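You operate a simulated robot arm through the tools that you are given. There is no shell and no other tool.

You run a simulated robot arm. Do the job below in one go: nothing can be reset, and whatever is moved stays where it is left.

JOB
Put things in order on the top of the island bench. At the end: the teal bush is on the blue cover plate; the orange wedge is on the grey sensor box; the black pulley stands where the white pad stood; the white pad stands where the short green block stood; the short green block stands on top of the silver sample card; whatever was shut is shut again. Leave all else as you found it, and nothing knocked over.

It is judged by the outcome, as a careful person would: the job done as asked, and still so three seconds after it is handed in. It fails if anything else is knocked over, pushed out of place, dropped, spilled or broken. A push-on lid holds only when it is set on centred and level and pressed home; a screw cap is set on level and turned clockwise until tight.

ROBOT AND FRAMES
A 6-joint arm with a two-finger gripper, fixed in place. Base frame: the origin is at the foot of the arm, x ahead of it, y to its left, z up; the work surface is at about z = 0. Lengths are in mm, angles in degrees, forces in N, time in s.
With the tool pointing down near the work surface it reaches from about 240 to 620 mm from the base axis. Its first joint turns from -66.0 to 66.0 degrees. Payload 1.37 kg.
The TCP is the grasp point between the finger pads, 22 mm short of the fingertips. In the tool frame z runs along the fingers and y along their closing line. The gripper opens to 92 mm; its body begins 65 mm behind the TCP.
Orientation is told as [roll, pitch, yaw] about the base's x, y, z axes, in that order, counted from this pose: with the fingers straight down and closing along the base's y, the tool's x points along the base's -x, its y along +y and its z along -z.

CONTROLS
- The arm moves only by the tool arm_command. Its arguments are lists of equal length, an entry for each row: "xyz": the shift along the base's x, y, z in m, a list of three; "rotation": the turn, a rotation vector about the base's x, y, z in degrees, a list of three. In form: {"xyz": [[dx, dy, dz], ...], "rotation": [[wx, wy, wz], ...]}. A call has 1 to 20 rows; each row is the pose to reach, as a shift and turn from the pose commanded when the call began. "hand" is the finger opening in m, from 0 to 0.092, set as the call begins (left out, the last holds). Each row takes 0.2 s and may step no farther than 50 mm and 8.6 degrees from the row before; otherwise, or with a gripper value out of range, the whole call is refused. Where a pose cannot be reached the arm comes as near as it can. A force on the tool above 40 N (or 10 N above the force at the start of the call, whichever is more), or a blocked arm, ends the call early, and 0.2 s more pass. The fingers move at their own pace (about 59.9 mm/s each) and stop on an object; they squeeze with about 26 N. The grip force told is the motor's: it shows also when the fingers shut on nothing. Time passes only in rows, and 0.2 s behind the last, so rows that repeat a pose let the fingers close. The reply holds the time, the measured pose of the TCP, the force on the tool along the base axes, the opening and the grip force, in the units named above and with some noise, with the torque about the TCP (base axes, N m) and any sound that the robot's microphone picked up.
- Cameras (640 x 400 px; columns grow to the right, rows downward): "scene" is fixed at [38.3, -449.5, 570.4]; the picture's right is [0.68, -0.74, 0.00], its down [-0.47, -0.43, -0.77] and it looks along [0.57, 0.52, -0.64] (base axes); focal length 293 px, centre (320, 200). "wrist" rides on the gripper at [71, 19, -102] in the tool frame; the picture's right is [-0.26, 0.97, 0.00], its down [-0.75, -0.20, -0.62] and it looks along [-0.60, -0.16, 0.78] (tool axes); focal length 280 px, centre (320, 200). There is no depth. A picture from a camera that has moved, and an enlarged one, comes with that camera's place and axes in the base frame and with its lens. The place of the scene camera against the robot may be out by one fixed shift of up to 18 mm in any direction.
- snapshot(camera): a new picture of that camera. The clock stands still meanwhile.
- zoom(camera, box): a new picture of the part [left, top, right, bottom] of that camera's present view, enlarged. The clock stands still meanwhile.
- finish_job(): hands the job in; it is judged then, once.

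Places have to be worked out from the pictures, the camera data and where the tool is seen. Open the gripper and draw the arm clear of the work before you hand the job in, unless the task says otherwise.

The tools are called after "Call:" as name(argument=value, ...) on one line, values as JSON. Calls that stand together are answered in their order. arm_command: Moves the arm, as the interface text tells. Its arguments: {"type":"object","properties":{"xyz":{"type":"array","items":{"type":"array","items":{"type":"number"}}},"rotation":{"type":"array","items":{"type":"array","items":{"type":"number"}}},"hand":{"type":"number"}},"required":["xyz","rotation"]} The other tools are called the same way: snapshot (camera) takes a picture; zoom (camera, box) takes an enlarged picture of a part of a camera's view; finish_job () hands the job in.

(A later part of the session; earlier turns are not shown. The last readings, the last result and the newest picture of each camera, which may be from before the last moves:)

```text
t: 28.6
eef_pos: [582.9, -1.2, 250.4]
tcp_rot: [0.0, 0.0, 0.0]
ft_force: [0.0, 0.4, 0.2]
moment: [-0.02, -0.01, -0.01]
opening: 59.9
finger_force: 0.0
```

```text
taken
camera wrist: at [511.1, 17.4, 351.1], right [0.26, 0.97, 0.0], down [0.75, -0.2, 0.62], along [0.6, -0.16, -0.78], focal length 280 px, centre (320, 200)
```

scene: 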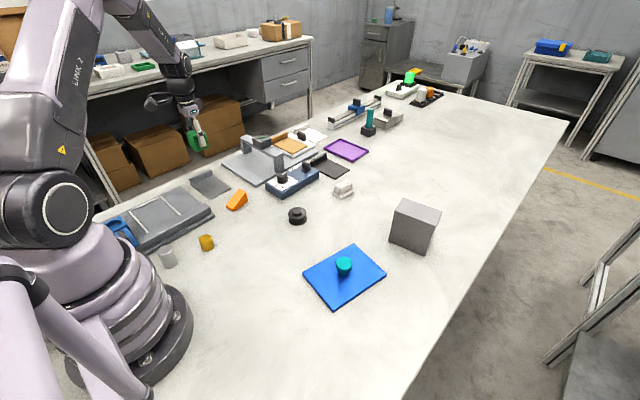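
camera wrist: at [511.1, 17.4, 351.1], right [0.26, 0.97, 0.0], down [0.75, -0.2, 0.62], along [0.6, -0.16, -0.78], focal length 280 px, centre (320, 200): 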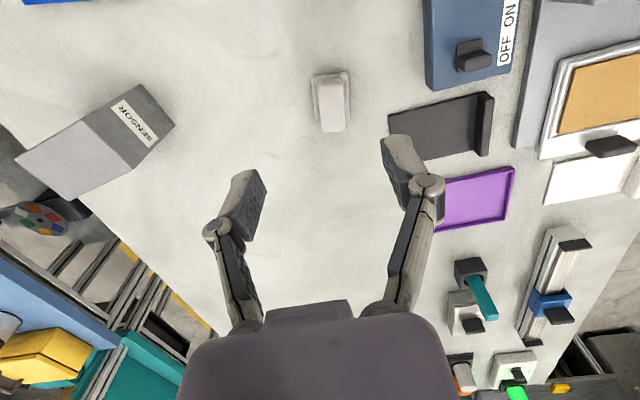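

Here the pad is seen from close above. I zoom on the pad and on the box for precise positions.

Call:
zoom(camera="wrist", box=[280, 50, 384, 150])

Call:
zoom(camera="wrist", box=[0, 60, 200, 220])

Call:
zoom(camera="scene", box=[304, 165, 384, 215])

```text
4.00 times, centred on (332, 100) of wrist
camera zoom: at [511.1, 17.4, 351.1], right [0.26, 0.97, 0.0], down [0.75, -0.2, 0.62], along [0.6, -0.16, -0.78], focal length 1122 px, centre (272, 600)
```

zoom: 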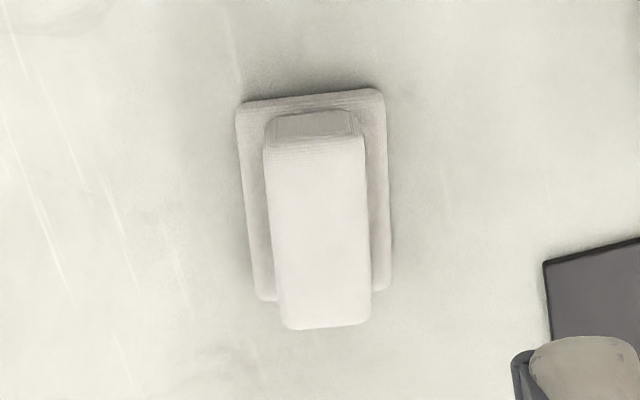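

```text
2.50 times, centred on (100, 140) of wrist
camera zoom: at [511.1, 17.4, 351.1], right [0.26, 0.97, 0.0], down [0.75, -0.2, 0.62], along [0.6, -0.16, -0.78], focal length 701 px, centre (870, 350)
```

zoom: 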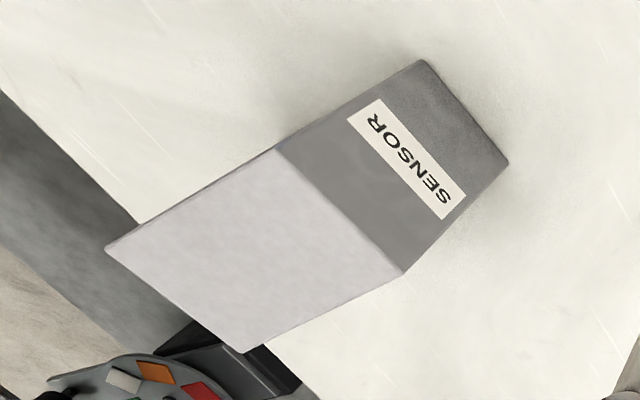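

```text
8.00 times, centred on (344, 190) of scene
camera zoom: at [38.3, -449.5, 570.4], right [0.68, -0.74, 0.0], down [-0.47, -0.43, -0.77], along [0.57, 0.52, -0.64], focal length 2343 px, centre (128, 280)
```

zoom: 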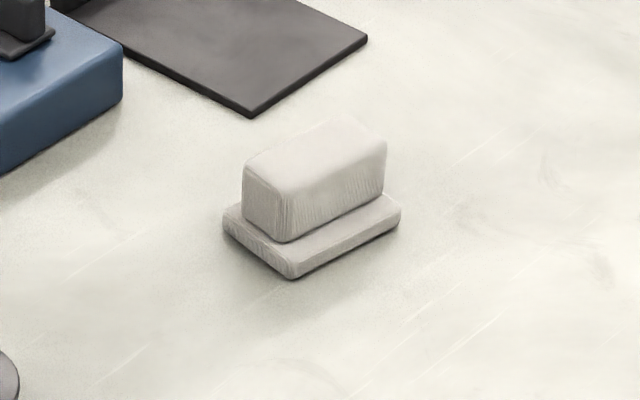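

The pad is centred at (630,0), yaw about -9°, with its upper block about 53×27 and a top near z = 34. I test the straight-down reach over it at a safe height.

Call:
arm_command(xyz=[[0.015, 0, -0.03], [0.03, 0, -0.06], [0.048, 0, -0.09]], rotation=[[0, 0, 0], [0, 0, 0], [0, 0, 0]])

```text
t: 29.4
eef_pos: [630.1, -2.0, 160.4]
tcp_rot: [0.1, 0.0, 0.0]
ft_force: [0.0, 0.3, 0.6]
moment: [-0.01, -0.04, 0.04]
opening: 59.9
finger_force: 0.1
```

It reaches (630,-2,160) untilted. I test lower, down to z = 75, still well clear of the pad.

Call:
arm_command(xyz=[[0, 0, -0.04], [0, 0.0, -0.07], [0, 0.002, -0.085]], rotation=[[0, 0, -3], [0, 0, -6], [0, 0, -9.3]])

Call:
snapshot(camera="wrist")

```text
t: 30.2
eef_pos: [629.1, 2.9, 73.3]
tcp_rot: [0.0, 0.1, -9.2]
ft_force: [-0.2, -0.7, 0.4]
moment: [0.02, 0.02, 0.0]
opening: 59.8
finger_force: 0.0
```

```text
taken
camera wrist: at [562.7, 32.1, 175.4], right [0.42, 0.91, 0.0], down [0.71, -0.32, 0.63], along [0.57, -0.26, -0.78], focal length 280 px, centre (320, 200)
```

wrist: 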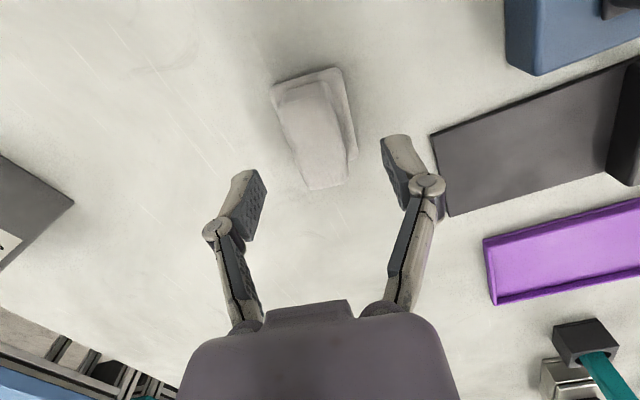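

The pad can be reached untilted, so since the green block's old spot is now free I can move the pad next. I zoom to align precisely.

Call:
zoom(camera="wrist", box=[240, 50, 400, 200])

```text
2.67 times, centred on (320, 125) of wrist
camera zoom: at [562.7, 32.1, 175.4], right [0.42, 0.91, 0.0], down [0.71, -0.32, 0.63], along [0.57, -0.26, -0.78], focal length 748 px, centre (320, 400)
```

zoom: 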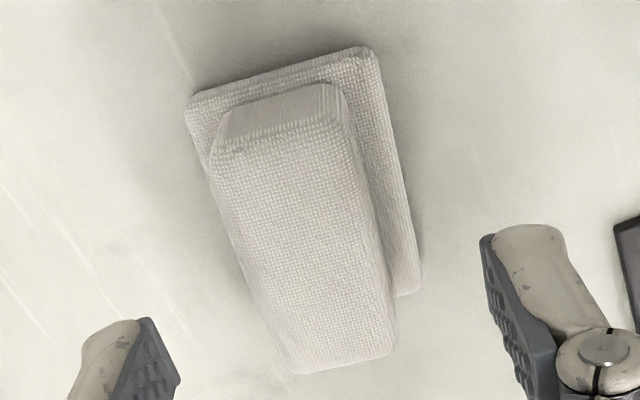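

The pad's centre agrees at (630.5,-0.4). I shift slightly and descend to TCP z ≈ 34, which keeps the fingertips above the pad's base flange.

Call:
arm_command(xyz=[[0.0005, -0.0022, -0.015], [0.0005, -0.0022, -0.028], [0.0005, -0.0022, -0.036], [0.0005, -0.0022, -0.0395]], rotation=[[0, 0, 0], [0, 0, 0], [0, 0, 0], [0, 0, 0]])

Call:
snapshot(camera="wrist")

Call:
zoom(camera="scene", box=[284, 145, 404, 220])

```text
t: 31.2
eef_pos: [630.9, -0.0, 34.9]
tcp_rot: [0.0, 0.0, -9.3]
ft_force: [0.0, -1.0, -0.4]
moment: [0.02, -0.02, 0.04]
opening: 59.9
finger_force: 0.0
```

```text
taken
camera wrist: at [562.7, 29.7, 136.1], right [0.41, 0.91, 0.0], down [0.71, -0.32, 0.62], along [0.57, -0.26, -0.78], focal length 280 px, centre (320, 200)
```

wrist: 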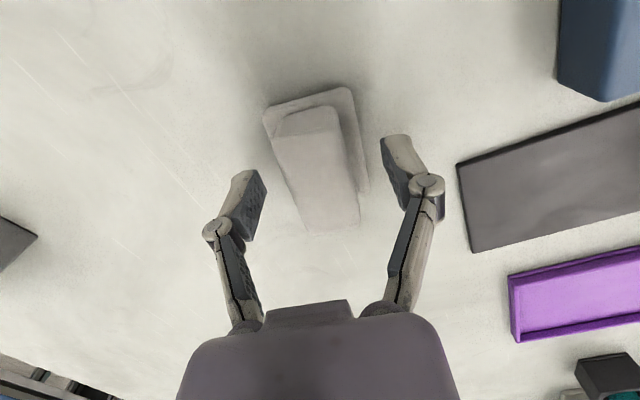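

```text
5.33 times, centred on (344, 182) of scene
camera zoom: at [38.3, -449.5, 570.4], right [0.68, -0.74, 0.0], down [-0.47, -0.43, -0.77], along [0.57, 0.52, -0.64], focal length 1562 px, centre (192, 293)
```

zoom: 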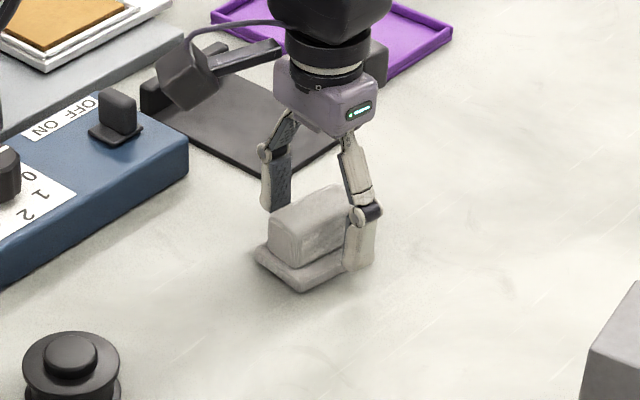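

The fingers straddle the pad's block. I close the grip.

Call:
arm_command(xyz=[[0, 0, 0], [0, 0, 0], [0, 0, 0], [0, 0, 0]], rotation=[[0, 0, 0], [0, 0, 0], [0, 0, 0], [0, 0, 0]], hand=0.018)

Call:
zoom(camera="wrist", box=[240, 70, 400, 250])

```text
t: 32.2
eef_pos: [630.2, 0.9, 35.0]
tcp_rot: [0.0, 0.0, -9.2]
ft_force: [0.1, -0.1, -0.2]
moment: [-0.01, 0.0, 0.04]
opening: 27.1
finger_force: 25.7
```

```text
2.22 times, centred on (320, 160) of wrist
camera zoom: at [562.7, 29.7, 136.2], right [0.41, 0.91, 0.0], down [0.71, -0.32, 0.62], along [0.57, -0.26, -0.78], focal length 623 px, centre (320, 289)
```

zoom: 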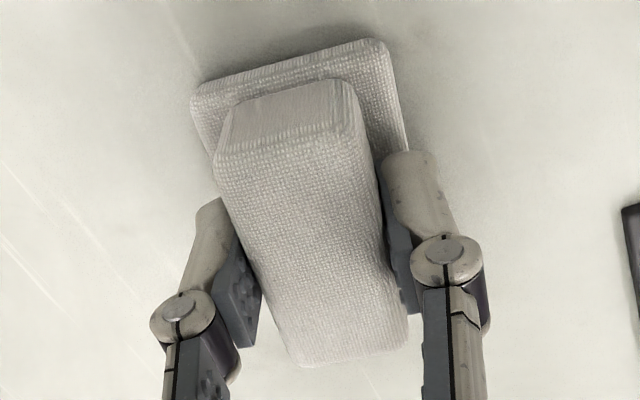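

Gripped at 27 mm. I lift and carry the pad to the green block's former spot (269,-340).

Call:
arm_command(xyz=[[0, 0, 0.01], [0, 0, 0.05], [0, 0, 0.1], [-0.01, -0.01, 0.14], [-0.043, -0.04, 0.15], [-0.076, -0.071, 0.15], [-0.109, -0.102, 0.15], [-0.142, -0.133, 0.15], [-0.175, -0.164, 0.15], [-0.208, -0.195, 0.15], [-0.241, -0.226, 0.15], [-0.274, -0.257, 0.15], [-0.307, -0.288, 0.15], [-0.34, -0.319, 0.15], [-0.361, -0.34, 0.15]], rotation=[[0, 0, 0], [0, 0, 0], [0, 0, 0], [0, 0, 0], [0, 0, 0], [0, 0, 0], [0, 0, 0], [0, 0, 0], [0, 0, 0], [0, 0, 0], [0, 0, 0], [0, 0, 0], [0, 0, 0], [0, 0, 0], [0, 0, 0]])

Call:
snapshot(camera="wrist")

Call:
snapshot(camera="scene")

```text
t: 35.4
eef_pos: [267.6, -341.7, 184.6]
tcp_rot: [0.0, 0.0, -9.2]
ft_force: [-0.3, 0.3, -1.0]
moment: [-0.02, 0.01, -0.02]
opening: 27.1
finger_force: 25.4
```

```text
taken
camera wrist: at [200.9, -311.0, 286.0], right [0.41, 0.91, 0.0], down [0.71, -0.32, 0.63], along [0.57, -0.26, -0.78], focal length 280 px, centre (320, 200)
```

wrist: 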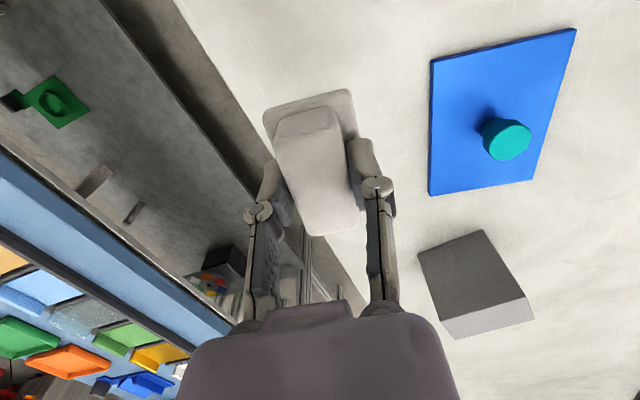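

```text
taken
```

scene: 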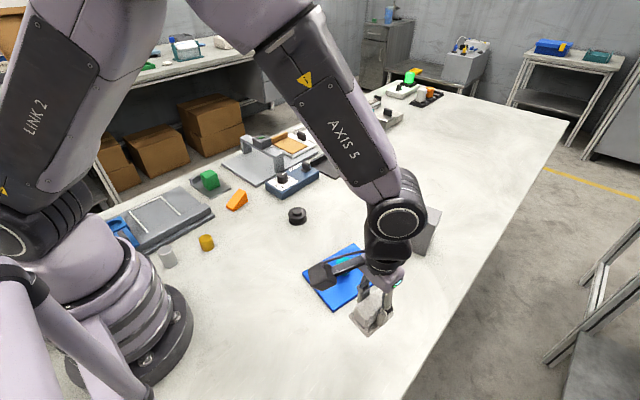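

The pad is above the spot. I trim by (+1,+1) mm and lower to about 8 mm above the table.

Call:
arm_command(xyz=[[0.001, 0.001, -0.04], [0.001, 0.001, -0.08], [0.001, 0.001, -0.115], [0.001, 0.001, -0.135], [0.001, 0.001, -0.142]], rotation=[[0, 0, 0], [0, 0, 0], [0, 0, 0], [0, 0, 0], [0, 0, 0]])

Call:
arm_command(xyz=[[0, 0, -0.002], [0, 0, -0.004], [0, 0, -0.006], [0, 0, -0.007]], rotation=[[0, 0, 0], [0, 0, 0], [0, 0, 0], [0, 0, 0]])

Call:
zoom(camera="scene", box=[300, 300, 420, 375])

```text
t: 36.6
eef_pos: [270.5, -339.6, 42.7]
tcp_rot: [0.0, 0.0, -9.3]
ft_force: [0.3, 0.8, -0.6]
moment: [0.01, -0.02, -0.01]
opening: 27.1
finger_force: 25.9
```

```text
t: 37.6
eef_pos: [270.7, -339.9, 35.7]
tcp_rot: [-0.1, 0.0, -9.3]
ft_force: [0.1, -0.3, -0.9]
moment: [-0.03, 0.02, 0.06]
opening: 27.1
finger_force: 25.6
```

```text
5.33 times, centred on (360, 338) of scene
camera zoom: at [38.3, -449.5, 570.4], right [0.68, -0.74, 0.0], down [-0.47, -0.43, -0.77], along [0.57, 0.52, -0.64], focal length 1562 px, centre (107, -533)
```

zoom: 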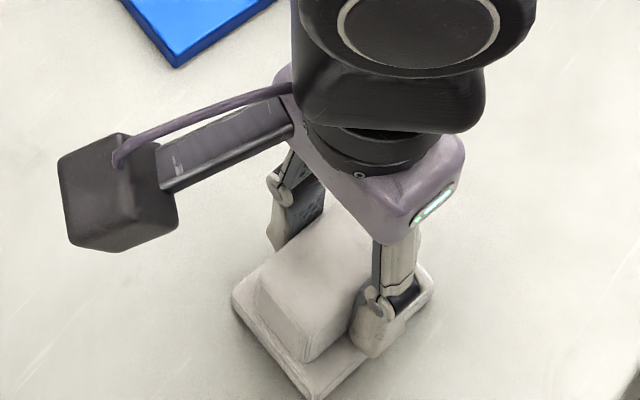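

No contact yet and x reads about 1 mm high. I trim x and lower 1 mm at a time.

Call:
arm_command(xyz=[[-0.001, 0, 0], [-0.001, 0, -0.001], [-0.001, 0, -0.001]], rotation=[[0, 0, 0], [0, 0, 0], [0, 0, 0]])

Call:
snapshot(camera="wrist")

```text
t: 38.4
eef_pos: [268.8, -339.8, 34.9]
tcp_rot: [0.0, 0.0, -9.3]
ft_force: [0.3, 1.2, 6.9]
moment: [0.08, -0.01, -0.01]
opening: 26.9
finger_force: 26.1
```

```text
taken
camera wrist: at [201.6, -309.5, 136.2], right [0.41, 0.91, 0.0], down [0.71, -0.32, 0.63], along [0.57, -0.26, -0.78], focal length 280 px, centre (320, 200)
```

wrist: 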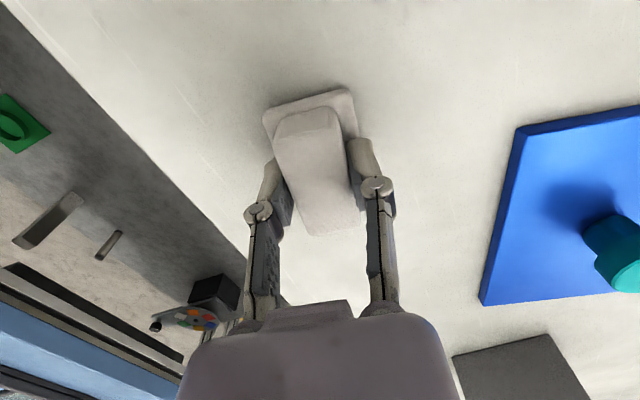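

Light contact (7 N) at (269,-340). I open and rise straight up.

Call:
arm_command(xyz=[[0, 0, 0], [0, 0, 0], [0, 0, 0]], rotation=[[0, 0, 0], [0, 0, 0], [0, 0, 0]], hand=0.06)

Call:
arm_command(xyz=[[0, 0, 0.02], [0, 0, 0.06], [0, 0, 0.1], [0, 0, 0.14]], rotation=[[0, 0, 0], [0, 0, 0], [0, 0, 0], [0, 0, 0]])

Call:
snapshot(camera="wrist")

Call:
snapshot(camera="scene")

```text
t: 39.2
eef_pos: [268.1, -339.0, 35.2]
tcp_rot: [0.1, -0.1, -9.3]
ft_force: [-0.2, -0.3, 0.0]
moment: [-0.02, 0.0, 0.0]
opening: 60.1
finger_force: 0.1
```

```text
t: 40.2
eef_pos: [268.9, -338.4, 174.0]
tcp_rot: [0.0, 0.1, -9.3]
ft_force: [0.3, -0.3, 0.8]
moment: [0.01, -0.01, 0.01]
opening: 60.1
finger_force: 0.0
```

```text
taken
camera wrist: at [200.9, -308.7, 276.2], right [0.41, 0.91, 0.0], down [0.71, -0.32, 0.62], along [0.57, -0.26, -0.78], focal length 280 px, centre (320, 200)
```

wrist: 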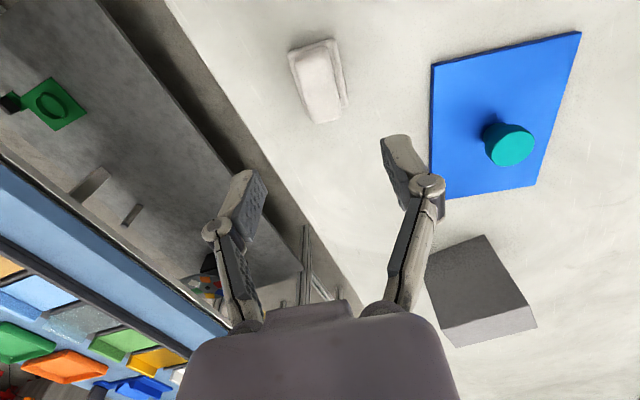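

```text
taken
```

scene: 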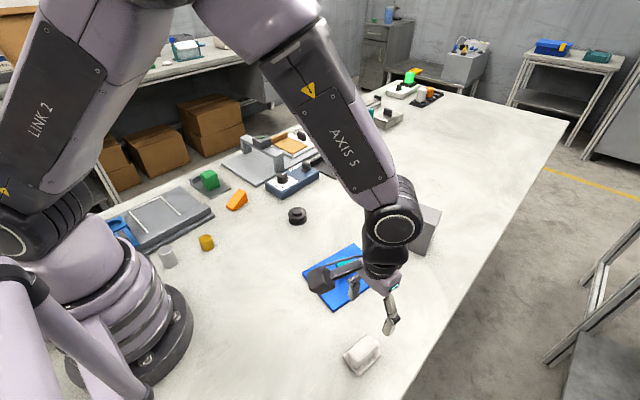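

The pad is in place and upright. I move over the black pulley, estimated near (447,20), and return the yaw to 0.

Call:
arm_command(xyz=[[0.02, 0.04, 0], [0.04, 0.08, 0], [0.06, 0.12, 0], [0.08, 0.16, 0], [0.1, 0.2, 0], [0.12, 0.24, 0], [0.14, 0.28, 0], [0.16, 0.32, 0], [0.178, 0.359, 0], [0.178, 0.359, -0.01]], rotation=[[0, 0, 0], [0, 0, 0], [0, 0, 1], [0, 0, 2], [0, 0, 4], [0, 0, 6], [0, 0, 8], [0, 0, 9.3], [0, 0, 9.3], [0, 0, 9.3]], hand=0.092)

Call:
snapshot(camera="wrist")

Call:
zoom(camera="wrist", box=[256, 40, 384, 140])

Call:
zoom(camera="scene", box=[257, 190, 337, 240])

```text
t: 42.4
eef_pos: [445.0, 20.7, 166.0]
tcp_rot: [0.0, 0.0, 0.0]
ft_force: [0.8, -0.4, 0.0]
moment: [-0.04, 0.02, -0.02]
opening: 91.7
finger_force: 0.1
```

```text
taken
camera wrist: at [375.0, 39.2, 267.2], right [0.26, 0.97, 0.0], down [0.75, -0.2, 0.62], along [0.6, -0.16, -0.78], focal length 280 px, centre (320, 200)
```

wrist: 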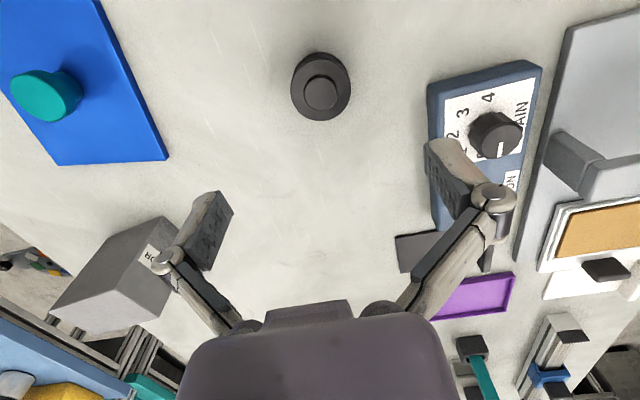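

```text
4.00 times, centred on (320, 90) of wrist
camera zoom: at [375.0, 39.2, 267.2], right [0.26, 0.97, 0.0], down [0.75, -0.2, 0.62], along [0.6, -0.16, -0.78], focal length 1122 px, centre (320, 640)
```

zoom: 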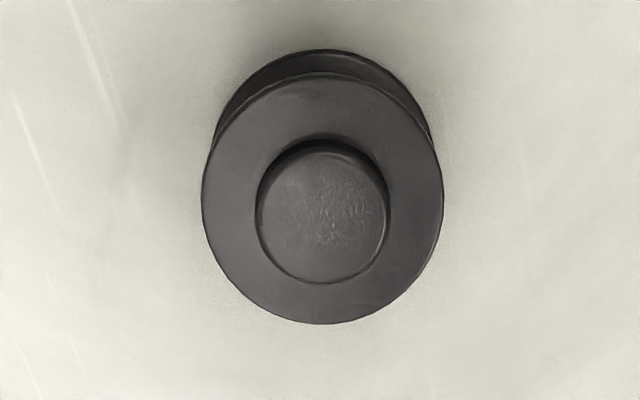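

```text
8.00 times, centred on (297, 215) of scene
camera zoom: at [38.3, -449.5, 570.4], right [0.68, -0.74, 0.0], down [-0.47, -0.43, -0.77], along [0.57, 0.52, -0.64], focal length 2343 px, centre (504, 80)
```

zoom: 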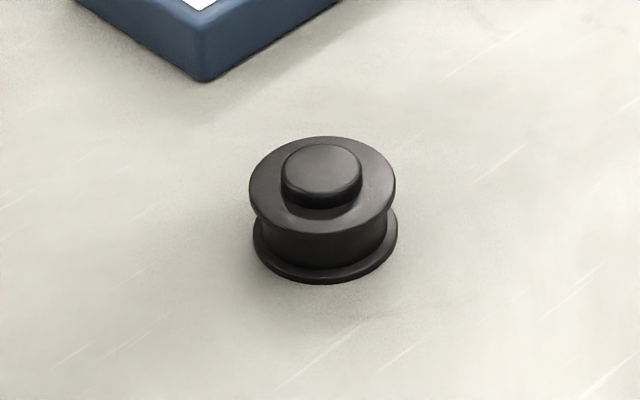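

The pulley is 50 mm in diameter, centred at (447.5,20.2), with its upper flange top near z = 24. I shift +1.7 mm in x and descend to z ≈ 26.

Call:
arm_command(xyz=[[0.0017, 0, -0.04], [0.0017, 0, -0.08], [0.0017, 0, -0.11], [0.0017, 0, -0.13], [0.0017, 0, -0.139]], rotation=[[0, 0, 0], [0, 0, 0], [0, 0, 0], [0, 0, 0], [0, 0, 0]])

Call:
snapshot(camera="wrist")

```text
t: 43.6
eef_pos: [448.1, 20.9, 25.5]
tcp_rot: [-0.1, 0.0, 0.1]
ft_force: [-0.8, 0.9, 0.2]
moment: [-0.03, 0.0, -0.02]
opening: 91.9
finger_force: 0.1
```

```text
taken
camera wrist: at [377.6, 38.8, 126.5], right [0.26, 0.97, 0.0], down [0.75, -0.2, 0.63], along [0.6, -0.16, -0.78], focal length 280 px, centre (320, 200)
```

wrist: 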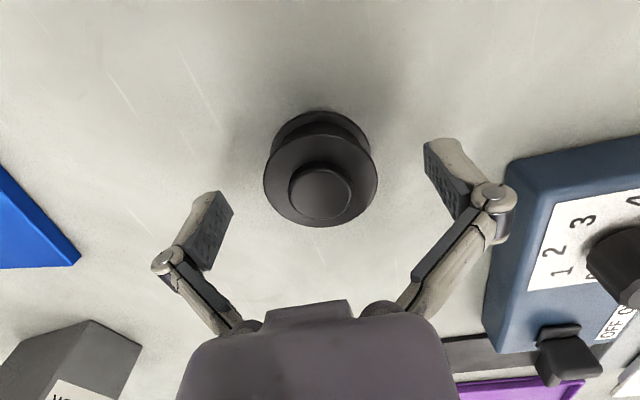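

The pulley is centred between the fingers at TCP (448,20.5,25.5). I close the grip.

Call:
arm_command(xyz=[[0, 0, 0], [0, 0, 0], [0, 0, 0], [0, 0, 0]], rotation=[[0, 0, 0], [0, 0, 0], [0, 0, 0], [0, 0, 0]], hand=0.04)

Call:
arm_command(xyz=[[0, 0, 0.01], [0, 0, 0.04], [0, 0, 0.08], [0, 0, 0.11]], rotation=[[0, 0, 0], [0, 0, 0], [0, 0, 0], [0, 0, 0]])

Call:
snapshot(camera="wrist")

```text
t: 44.6
eef_pos: [448.6, 19.4, 27.8]
tcp_rot: [0.0, 0.0, 0.0]
ft_force: [-0.7, -0.5, 4.0]
moment: [0.0, 0.04, -0.04]
opening: 51.2
finger_force: 25.7
```

```text
t: 45.6
eef_pos: [449.5, 19.1, 137.5]
tcp_rot: [0.0, -0.1, -0.1]
ft_force: [1.1, -0.6, -2.0]
moment: [0.01, -0.01, 0.03]
opening: 51.3
finger_force: 25.8
```

```text
taken
camera wrist: at [378.1, 37.5, 238.1], right [0.26, 0.97, 0.0], down [0.75, -0.2, 0.62], along [0.6, -0.16, -0.78], focal length 280 px, centre (320, 200)
```

wrist: 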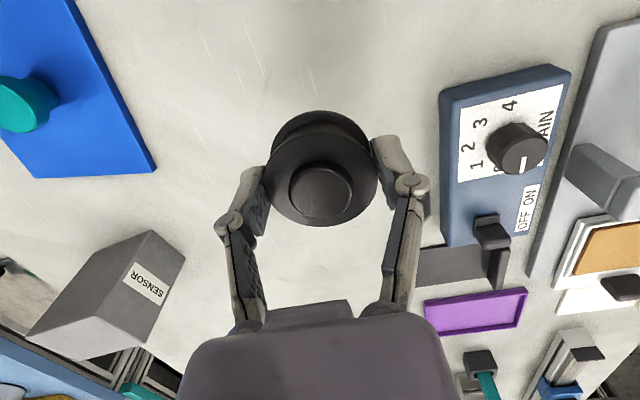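

The pulley is held level at 51 mm. I carry it to the pad's old place (630,0) and lower to hover.

Call:
arm_command(xyz=[[0.045, -0.005, 0], [0.09, -0.01, 0], [0.135, -0.015, 0], [0.1815, -0.0198, 0], [0.1815, -0.0198, -0.04], [0.1815, -0.0198, -0.075], [0.1815, -0.0198, -0.095]], rotation=[[0, 0, 0], [0, 0, 0], [0, 0, 0], [0, 0, 0], [0, 0, 0], [0, 0, 0], [0, 0, 0]])

Call:
snapshot(camera="wrist")

Call:
zoom(camera="scene", box=[284, 145, 404, 220])

```text
t: 47.2
eef_pos: [630.5, -0.5, 40.7]
tcp_rot: [0.0, 0.0, 0.1]
ft_force: [0.3, -0.7, -1.2]
moment: [-0.02, -0.02, -0.01]
opening: 51.0
finger_force: 25.9
```

```text
taken
camera wrist: at [559.7, 18.5, 141.8], right [0.26, 0.97, 0.0], down [0.75, -0.2, 0.62], along [0.6, -0.16, -0.78], focal length 280 px, centre (320, 200)
```

wrist: 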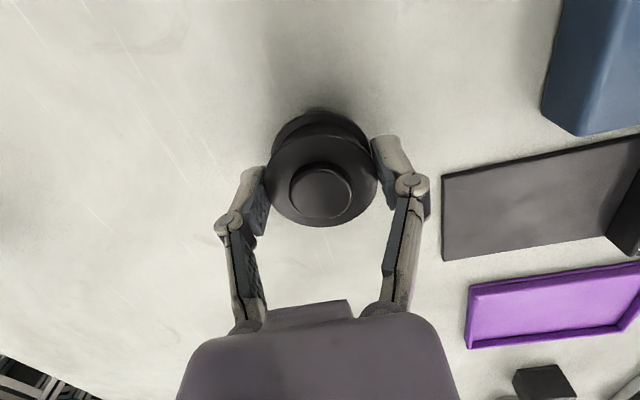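

```text
5.33 times, centred on (344, 182) of scene
camera zoom: at [38.3, -449.5, 570.4], right [0.68, -0.74, 0.0], down [-0.47, -0.43, -0.77], along [0.57, 0.52, -0.64], focal length 1562 px, centre (192, 293)
```

zoom: 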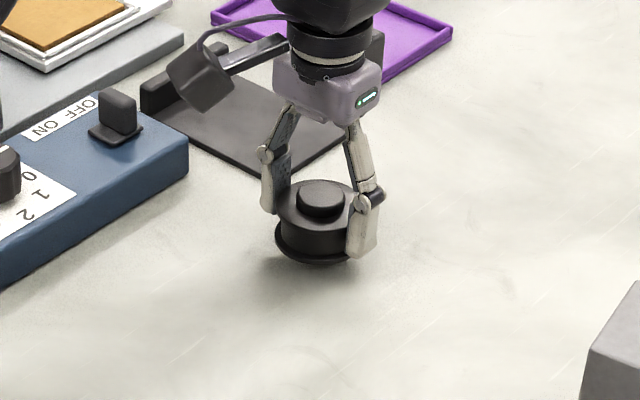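

It hovers at (630.6,-0.5). I lower stepwise to contact.

Call:
arm_command(xyz=[[-0.0004, 0.0003, -0.005], [-0.0004, 0.0003, -0.009], [-0.0004, 0.0003, -0.011], [-0.0004, 0.0003, -0.012]], rotation=[[0, 0, 0], [0, 0, 0], [0, 0, 0], [0, 0, 0]])

```text
t: 48.2
eef_pos: [629.4, 0.8, 29.5]
tcp_rot: [0.1, 0.0, 0.0]
ft_force: [0.7, -0.7, -0.9]
moment: [0.0, -0.01, 0.02]
opening: 51.2
finger_force: 26.4
```

No contact yet at z = 29.5. I go down another 1 to 2 mm.

Call:
arm_command(xyz=[[0, 0, -0.001], [0, 0, -0.001]], rotation=[[0, 0, 0], [0, 0, 0]])

Call:
arm_command(xyz=[[0, 0, -0.001], [0, 0, -0.001]], rotation=[[0, 0, 0], [0, 0, 0]])

```text
t: 48.8
eef_pos: [629.9, 0.1, 29.2]
tcp_rot: [0.0, -0.1, 0.0]
ft_force: [-0.4, -0.1, -2.2]
moment: [0.0, -0.01, -0.01]
opening: 51.5
finger_force: 26.2
```

```text
t: 49.4
eef_pos: [629.5, 1.2, 28.1]
tcp_rot: [-0.1, 0.0, 0.0]
ft_force: [0.2, 0.5, -1.7]
moment: [-0.01, 0.02, 0.01]
opening: 51.3
finger_force: 26.2
```

Call:
arm_command(xyz=[[0, 0, -0.001], [0, 0, -0.001]], rotation=[[0, 0, 0], [0, 0, 0]])

Call:
zoom(camera="scene", box=[304, 160, 384, 210])

```text
t: 50.0
eef_pos: [629.8, 0.1, 25.9]
tcp_rot: [0.0, -0.1, 0.0]
ft_force: [-0.1, -0.3, -0.1]
moment: [-0.03, -0.04, -0.04]
opening: 51.2
finger_force: 26.1
```

```text
8.00 times, centred on (344, 185) of scene
camera zoom: at [38.3, -449.5, 570.4], right [0.68, -0.74, 0.0], down [-0.47, -0.43, -0.77], along [0.57, 0.52, -0.64], focal length 2343 px, centre (128, 320)
```

zoom: 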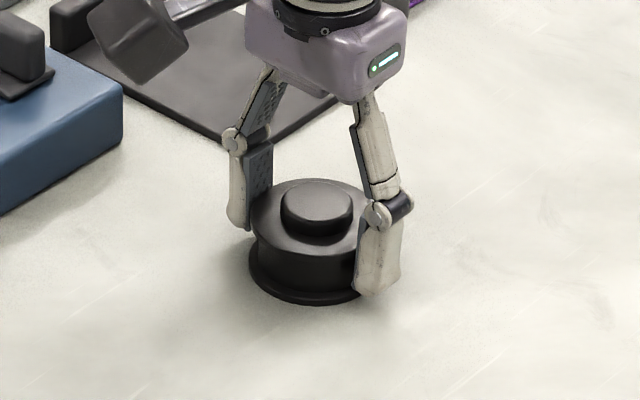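

The force has dropped to about zero, so the pulley is just touching. I go down 0.8 mm more to confirm contact.

Call:
arm_command(xyz=[[0, 0, -0.0008], [0, 0, -0.0008]], rotation=[[0, 0, 0], [0, 0, 0]])

```text
t: 50.6
eef_pos: [630.9, 0.2, 26.1]
tcp_rot: [0.0, -0.1, 0.1]
ft_force: [-5.8, 0.0, 13.8]
moment: [-0.01, 0.16, -0.05]
opening: 51.4
finger_force: 25.8
```

Contact is confirmed at 14 N. I relieve 0.6 mm and open to 78 mm.

Call:
arm_command(xyz=[[0, 0, 0.0006], [0, 0, 0.0006]], rotation=[[0, 0, 0], [0, 0, 0]])

Call:
arm_command(xyz=[[0, 0, 0], [0, 0, 0], [0, 0, 0]], rotation=[[0, 0, 0], [0, 0, 0], [0, 0, 0]], hand=0.078)

Call:
snapshot(camera="wrist")

```text
t: 51.2
eef_pos: [630.6, 1.5, 26.3]
tcp_rot: [0.0, -0.3, 0.0]
ft_force: [3.8, -0.4, 8.4]
moment: [-0.07, -0.01, 0.04]
opening: 50.8
finger_force: 25.8
```

```text
t: 52.0
eef_pos: [630.8, 0.9, 25.1]
tcp_rot: [0.0, 0.0, -0.1]
ft_force: [-0.2, 0.6, 0.0]
moment: [-0.01, 0.01, 0.03]
opening: 78.0
finger_force: 0.0
```

```text
taken
camera wrist: at [559.0, 19.4, 126.5], right [0.26, 0.97, 0.0], down [0.75, -0.2, 0.62], along [0.6, -0.16, -0.78], focal length 280 px, centre (320, 200)
```

wrist: 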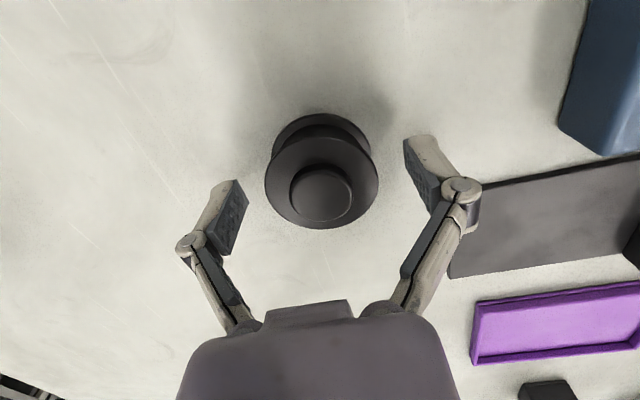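

The pulley stands at the pad's old place. I rise and, with the gripper empty, test the reach over the sensor box (587,-259) while turning to the yaw I'd like for placing the wedge along the box's long side.

Call:
arm_command(xyz=[[0, 0, 0.03], [0, 0, 0.075], [0, 0, 0.125], [0, 0, 0.175], [-0.007, -0.043, 0.175], [-0.014, -0.086, 0.175], [-0.021, -0.129, 0.175], [-0.028, -0.172, 0.175], [-0.035, -0.215, 0.175], [-0.043, -0.259, 0.175], [-0.043, -0.259, 0.175], [-0.043, -0.259, 0.175], [-0.043, -0.259, 0.175], [-0.043, -0.259, 0.175]], rotation=[[0, 0, 0], [0, 0, 0], [0, 0, 0], [0, 0, 0], [0, 0, -8.4], [0, 0, -16.8], [0, 0, -25.2], [0, 0, -33.6], [0, 0, -42], [0, 0, -50.4], [0, 0, -58.8], [0, 0, -67.2], [0, 0, -75.6], [0, 0, -81]])

Call:
snapshot(camera="wrist")

Call:
snapshot(camera="scene")

```text
t: 55.0
eef_pos: [586.1, -258.1, 202.6]
tcp_rot: [0.1, 0.0, -81.1]
ft_force: [0.1, 0.7, 0.1]
moment: [0.01, -0.01, 0.02]
opening: 78.2
finger_force: 0.0
```

```text
taken
camera wrist: at [594.2, -186.3, 301.9], right [0.99, -0.11, 0.0], down [-0.09, -0.78, 0.63], along [-0.07, -0.62, -0.78], focal length 280 px, centre (320, 200)
```

wrist: 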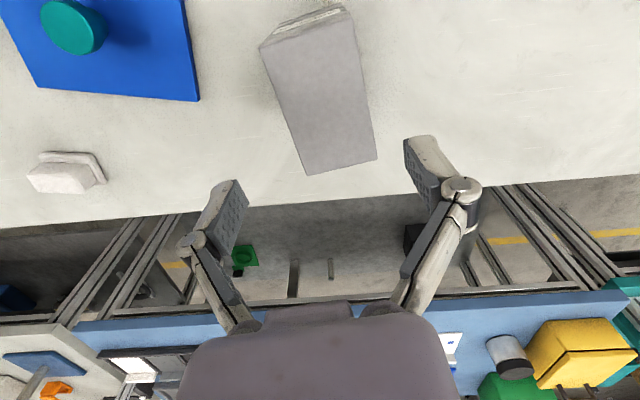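

```text
taken
```

scene: 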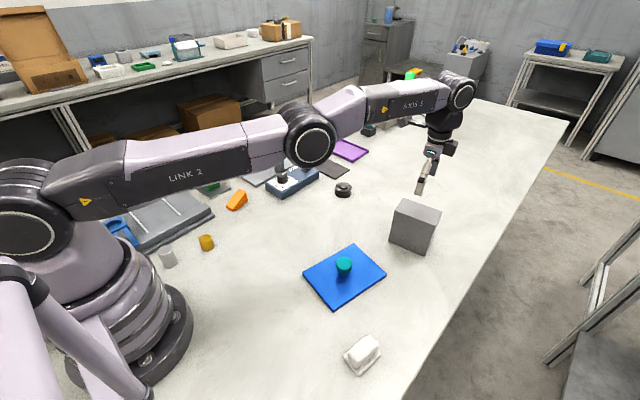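

The arm reaches (586,-258,202) untilted with the -81° yaw. I zoom in on the box top to fix its centre.

Call:
zoom(camera="wrist", box=[230, 0, 410, 180])

```text
2.22 times, centred on (320, 90) of wrist
camera zoom: at [594.2, -186.3, 301.9], right [0.99, -0.11, 0.0], down [-0.09, -0.78, 0.63], along [-0.07, -0.62, -0.78], focal length 623 px, centre (320, 444)
```

zoom: 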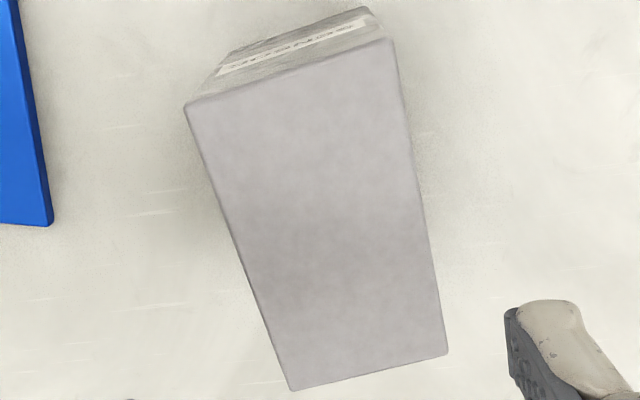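

The box top is centred at (590,-259.5), 58×97 mm at z ≈ 109 with yaw 9°. I check the reach lower, at z ≈ 150, still above the box top.

Call:
arm_command(xyz=[[0.004, -0.001, -0.03], [0.004, -0.001, -0.052]], rotation=[[0, 0, 0], [0, 0, 0]])

```text
t: 55.6
eef_pos: [587.6, -260.9, 147.4]
tcp_rot: [0.0, 0.0, -81.0]
ft_force: [0.6, -0.1, -0.3]
moment: [-0.01, -0.01, 0.03]
opening: 78.1
finger_force: 0.0
out of reach, approached as far as the arm can: row 1, 2
```

At z ≈ 147 the limit here is r ≈ 643 (587.6,-260.9), which is within a few mm of the box centre and good enough. Now I go to the orange wedge near (372,200), turning to +7.5° yaw.

Call:
arm_command(xyz=[[0, 0, 0.04], [0, 0, 0.07], [-0.019, 0.042, 0.07], [-0.038, 0.084, 0.07], [-0.057, 0.126, 0.07], [-0.076, 0.168, 0.07], [-0.095, 0.21, 0.07], [-0.114, 0.252, 0.07], [-0.133, 0.294, 0.07], [-0.152, 0.336, 0.07], [-0.171, 0.378, 0.07], [-0.19, 0.42, 0.07], [-0.215, 0.46, 0.06], [-0.219, 0.46, 0.02]], rotation=[[0, 0, 0], [0, 0, 4], [0, 0, 12], [0, 0, 20], [0, 0, 28], [0, 0, 36], [0, 0, 44], [0, 0, 52], [0, 0, 60], [0, 0, 68], [0, 0, 76], [0, 0, 84], [0, 0, 88.5], [0, 0, 88.5]], hand=0.07)

Call:
snapshot(camera="wrist")

Call:
zoom(camera="wrist", box=[250, 30, 410, 160])

```text
t: 58.6
eef_pos: [367.5, 205.1, 167.1]
tcp_rot: [0.0, 0.0, 7.6]
ft_force: [0.5, 0.2, -0.3]
moment: [-0.02, -0.01, -0.01]
opening: 69.9
finger_force: 0.1
out of reach, approached as far as the arm can: row 2
```

```text
taken
camera wrist: at [295.7, 213.3, 268.0], right [0.13, 0.99, 0.0], down [0.77, -0.1, 0.63], along [0.62, -0.08, -0.78], focal length 280 px, centre (320, 200)
```

wrist: 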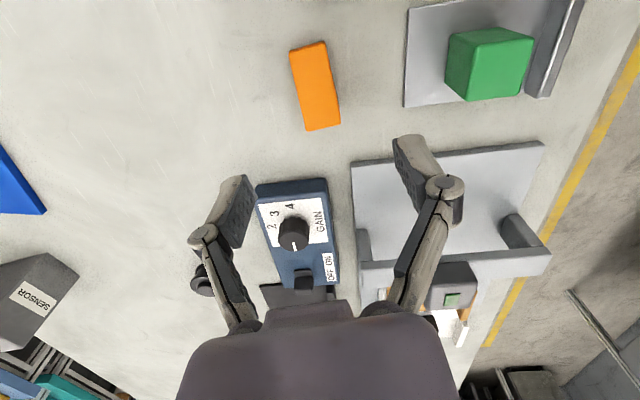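

```text
3.08 times, centred on (330, 95) of wrist
camera zoom: at [295.7, 213.3, 268.0], right [0.13, 0.99, 0.0], down [0.77, -0.1, 0.63], along [0.62, -0.08, -0.78], focal length 863 px, centre (289, 523)
```

zoom: 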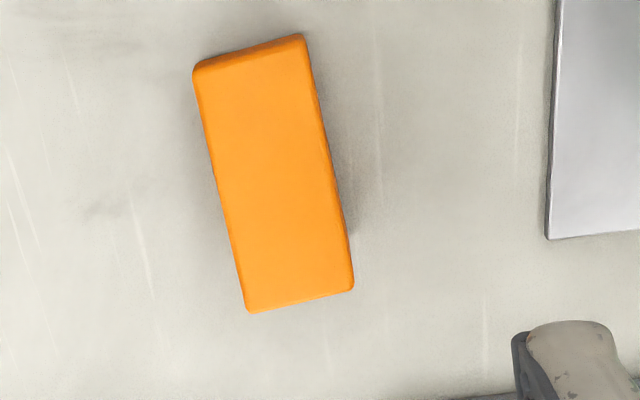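

The wedge is centred near (369.4,199.6), yaw about 6.5°, 31 mm wide, with the tall end (+x) at about 36 mm. I align over a point 4 mm toward the tall end, (373.4,200), lower partway and recheck.

Call:
arm_command(xyz=[[0.0053, -0.0044, -0.03], [0.0053, -0.0044, -0.07], [0.0053, -0.0044, -0.09]], rotation=[[0, 0, -1.1], [0, 0, -1.1], [0, 0, -1.1]])

Call:
snapshot(camera="wrist")

```text
t: 59.4
eef_pos: [374.4, 199.2, 76.5]
tcp_rot: [0.0, 0.0, 6.4]
ft_force: [0.1, 0.7, -0.5]
moment: [-0.04, -0.03, 0.0]
opening: 70.0
finger_force: 0.2
```

```text
taken
camera wrist: at [301.7, 209.6, 178.2], right [0.15, 0.99, 0.0], down [0.77, -0.12, 0.63], along [0.62, -0.1, -0.78], focal length 280 px, centre (320, 200)
```

wrist: 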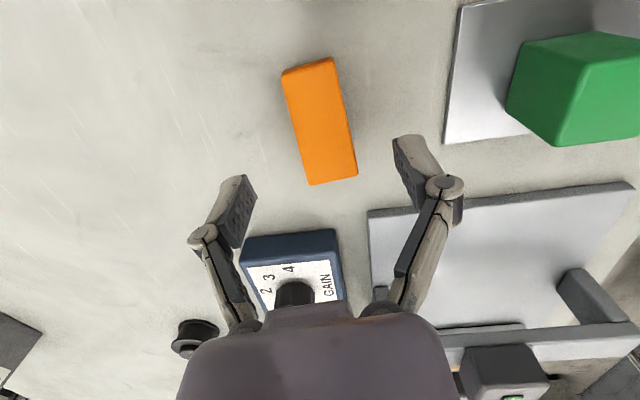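

TCP (374.4,199); I trim (-1,+1) mm and descend to z ≈ 25 around the wedge.

Call:
arm_command(xyz=[[-0.001, 0.001, -0.02], [-0.001, 0.001, -0.04], [-0.001, 0.001, -0.051]], rotation=[[0, 0, 0], [0, 0, 0], [0, 0, 0]])

Call:
snapshot(camera="wrist")

Call:
zoom(camera="scene", box=[177, 155, 297, 230])

```text
t: 60.2
eef_pos: [374.3, 198.4, 27.1]
tcp_rot: [0.0, 0.0, 6.4]
ft_force: [0.4, 0.6, 0.0]
moment: [0.02, -0.02, -0.04]
opening: 70.2
finger_force: 0.1
```

```text
taken
camera wrist: at [300.8, 208.8, 128.2], right [0.15, 0.99, 0.0], down [0.77, -0.12, 0.62], along [0.62, -0.1, -0.78], focal length 280 px, centre (320, 200)
```

wrist: 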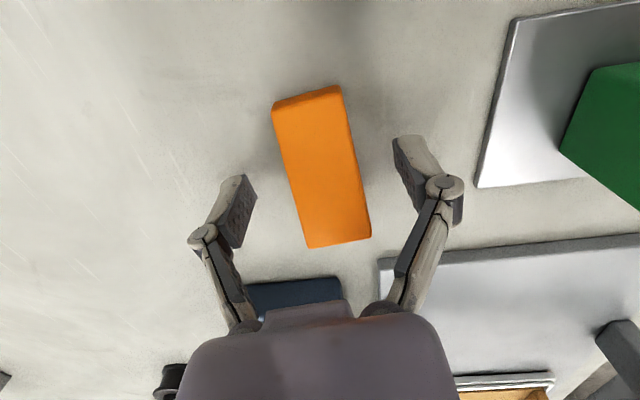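

```text
5.33 times, centred on (237, 192) of scene
camera zoom: at [38.3, -449.5, 570.4], right [0.68, -0.74, 0.0], down [-0.47, -0.43, -0.77], along [0.57, 0.52, -0.64], focal length 1562 px, centre (763, 240)
```

zoom: 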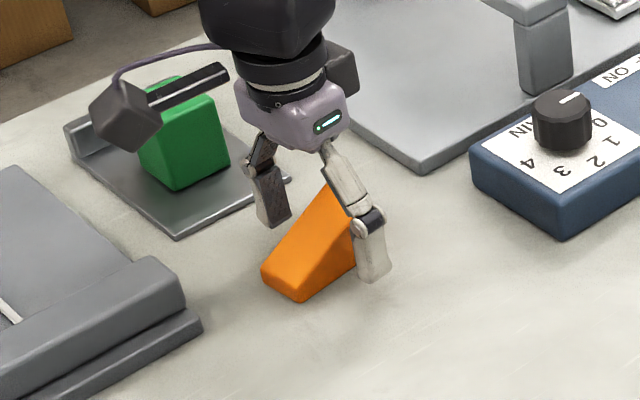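

The wedge is between the fingers. I nudge +1.5 mm in y and close.

Call:
arm_command(xyz=[[0, 0.0015, -0.001], [0, 0.0015, -0.001], [0, 0.0015, -0.001], [0, 0.0015, -0.001], [0, 0.0015, -0.001]], rotation=[[0, 0, 0], [0, 0, 0], [0, 0, 0], [0, 0, 0], [0, 0, 0]], hand=0.022)

Call:
zoom(camera="wrist", box=[230, 60, 410, 260])

```text
t: 61.4
eef_pos: [372.5, 200.5, 27.7]
tcp_rot: [-0.1, 0.0, 6.4]
ft_force: [-0.8, 0.0, -0.8]
moment: [0.0, 0.0, 0.0]
opening: 31.0
finger_force: 26.1
```

```text
2.00 times, centred on (320, 160) of wrist
camera zoom: at [300.8, 210.4, 127.6], right [0.15, 0.99, 0.0], down [0.77, -0.12, 0.62], along [0.62, -0.1, -0.78], focal length 561 px, centre (320, 280)
```

zoom: 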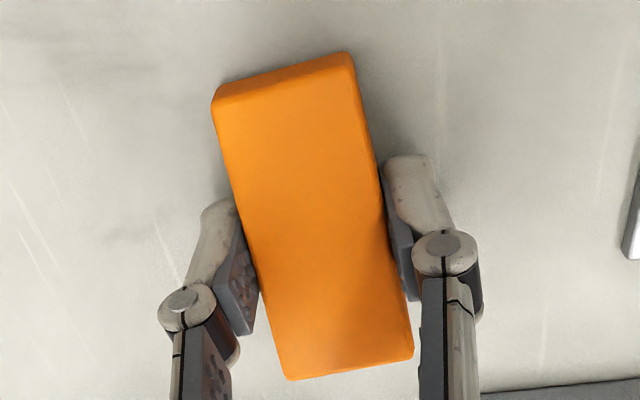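

Gripped at 31 mm. I lift and carry the wedge across at z ≈ 200 to above the sensor box, turning to line up with its long side.

Call:
arm_command(xyz=[[0, 0, 0.01], [0, 0, 0.05], [0, 0, 0.1], [0, 0, 0.145], [0.0194, -0.0419, 0.174], [0.0387, -0.0837, 0.174], [0.0581, -0.1256, 0.174], [0.0774, -0.1674, 0.174], [0.0968, -0.2093, 0.174], [0.1161, -0.2511, 0.174], [0.1355, -0.293, 0.174], [0.1548, -0.3348, 0.174], [0.1742, -0.3767, 0.174], [0.1935, -0.4185, 0.174], [0.2129, -0.4604, 0.174]], rotation=[[0, 0, 0], [0, 0, 0], [0, 0, 0], [0, 0, 0], [0, 0, -8], [0, 0, -16], [0, 0, -24], [0, 0, -32], [0, 0, -40], [0, 0, -48], [0, 0, -56], [0, 0, -64], [0, 0, -72], [0, 0, -80], [0, 0, -87.4]])

Call:
snapshot(camera="wrist")

Call:
snapshot(camera="scene")

```text
refused: row 5 steps farther than a row can; nothing moved
```

```text
taken
camera wrist: at [300.8, 210.4, 127.6], right [0.15, 0.99, 0.0], down [0.77, -0.12, 0.62], along [0.62, -0.1, -0.78], focal length 280 px, centre (320, 200)
```

wrist: 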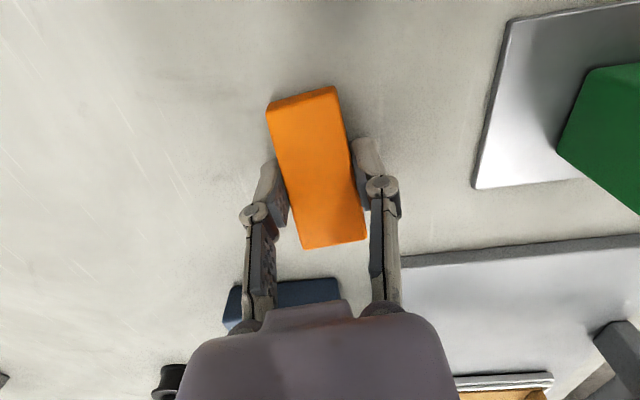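

```text
taken
```

scene: 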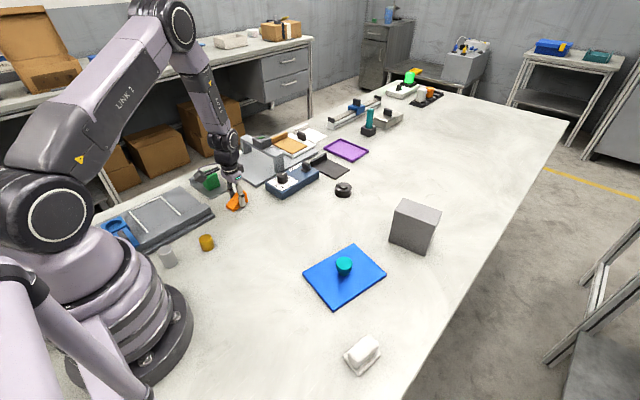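

The call was refused because one diagonal step was too long; nothing moved. I resend it with an extra row finishing the lift first.

Call:
arm_command(xyz=[[0, 0, 0.01], [0, 0, 0.05], [0, 0, 0.095], [0, 0, 0.14], [0, 0, 0.174], [0.0194, -0.0419, 0.174], [0.0387, -0.0837, 0.174], [0.0581, -0.1256, 0.174], [0.0774, -0.1674, 0.174], [0.0968, -0.2093, 0.174], [0.1161, -0.2511, 0.174], [0.1355, -0.293, 0.174], [0.1548, -0.3348, 0.174], [0.1742, -0.3767, 0.174], [0.1935, -0.4185, 0.174], [0.2129, -0.4604, 0.174]], rotation=[[0, 0, 0], [0, 0, 0], [0, 0, 0], [0, 0, 0], [0, 0, 0], [0, 0, -8], [0, 0, -16], [0, 0, -24], [0, 0, -32], [0, 0, -40], [0, 0, -48], [0, 0, -56], [0, 0, -64], [0, 0, -72], [0, 0, -80], [0, 0, -87.4]])

Call:
snapshot(camera="wrist")

Call:
snapshot(camera="scene")

```text
t: 64.8
eef_pos: [583.7, -259.9, 198.6]
tcp_rot: [-0.2, 0.1, -81.2]
ft_force: [-0.5, -0.1, -1.0]
moment: [-0.01, -0.04, -0.01]
opening: 31.1
finger_force: 26.2
```

```text
taken
camera wrist: at [592.3, -186.5, 299.7], right [0.99, -0.11, 0.0], down [-0.08, -0.78, 0.62], along [-0.07, -0.62, -0.78], focal length 280 px, centre (320, 200)
```

wrist: 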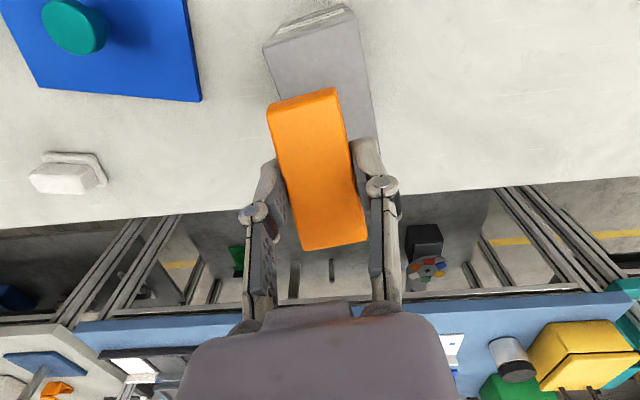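

```text
taken
```

scene: 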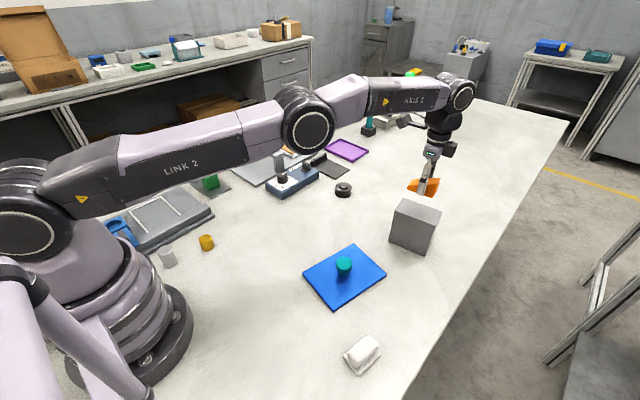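

The wedge is at (584.3,-259.7,199) above the box. I shift +2 mm outward and descend to about 12 mm above the box top.

Call:
arm_command(xyz=[[0.002, -0.0003, -0.02], [0.002, -0.0003, -0.038], [0.002, -0.0003, -0.05]], rotation=[[0, 0, 0], [0, 0, 0], [0, 0, 0]])

Call:
snapshot(camera="wrist")

Call:
zoom(camera="scene", box=[354, 160, 474, 260])

```text
t: 65.6
eef_pos: [587.1, -259.8, 150.1]
tcp_rot: [0.0, 0.0, -81.0]
ft_force: [0.3, -0.3, -1.9]
moment: [-0.02, 0.02, -0.01]
opening: 30.7
finger_force: 25.9
```

```text
taken
camera wrist: at [594.7, -187.6, 251.1], right [0.99, -0.11, 0.0], down [-0.08, -0.78, 0.63], along [-0.07, -0.62, -0.78], focal length 280 px, centre (320, 200)
```

wrist: 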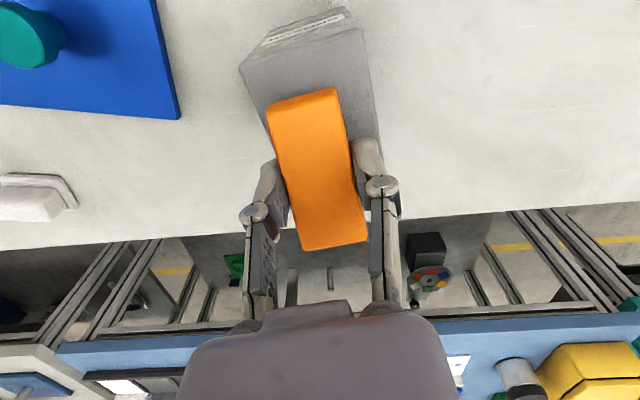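

```text
4.00 times, centred on (414, 210) of scene
camera zoom: at [38.3, -449.5, 570.4], right [0.68, -0.74, 0.0], down [-0.47, -0.43, -0.77], along [0.57, 0.52, -0.64], focal length 1171 px, centre (-56, 160)
```

zoom: 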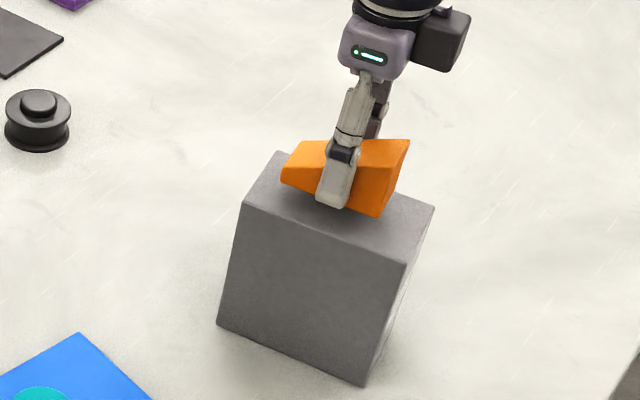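

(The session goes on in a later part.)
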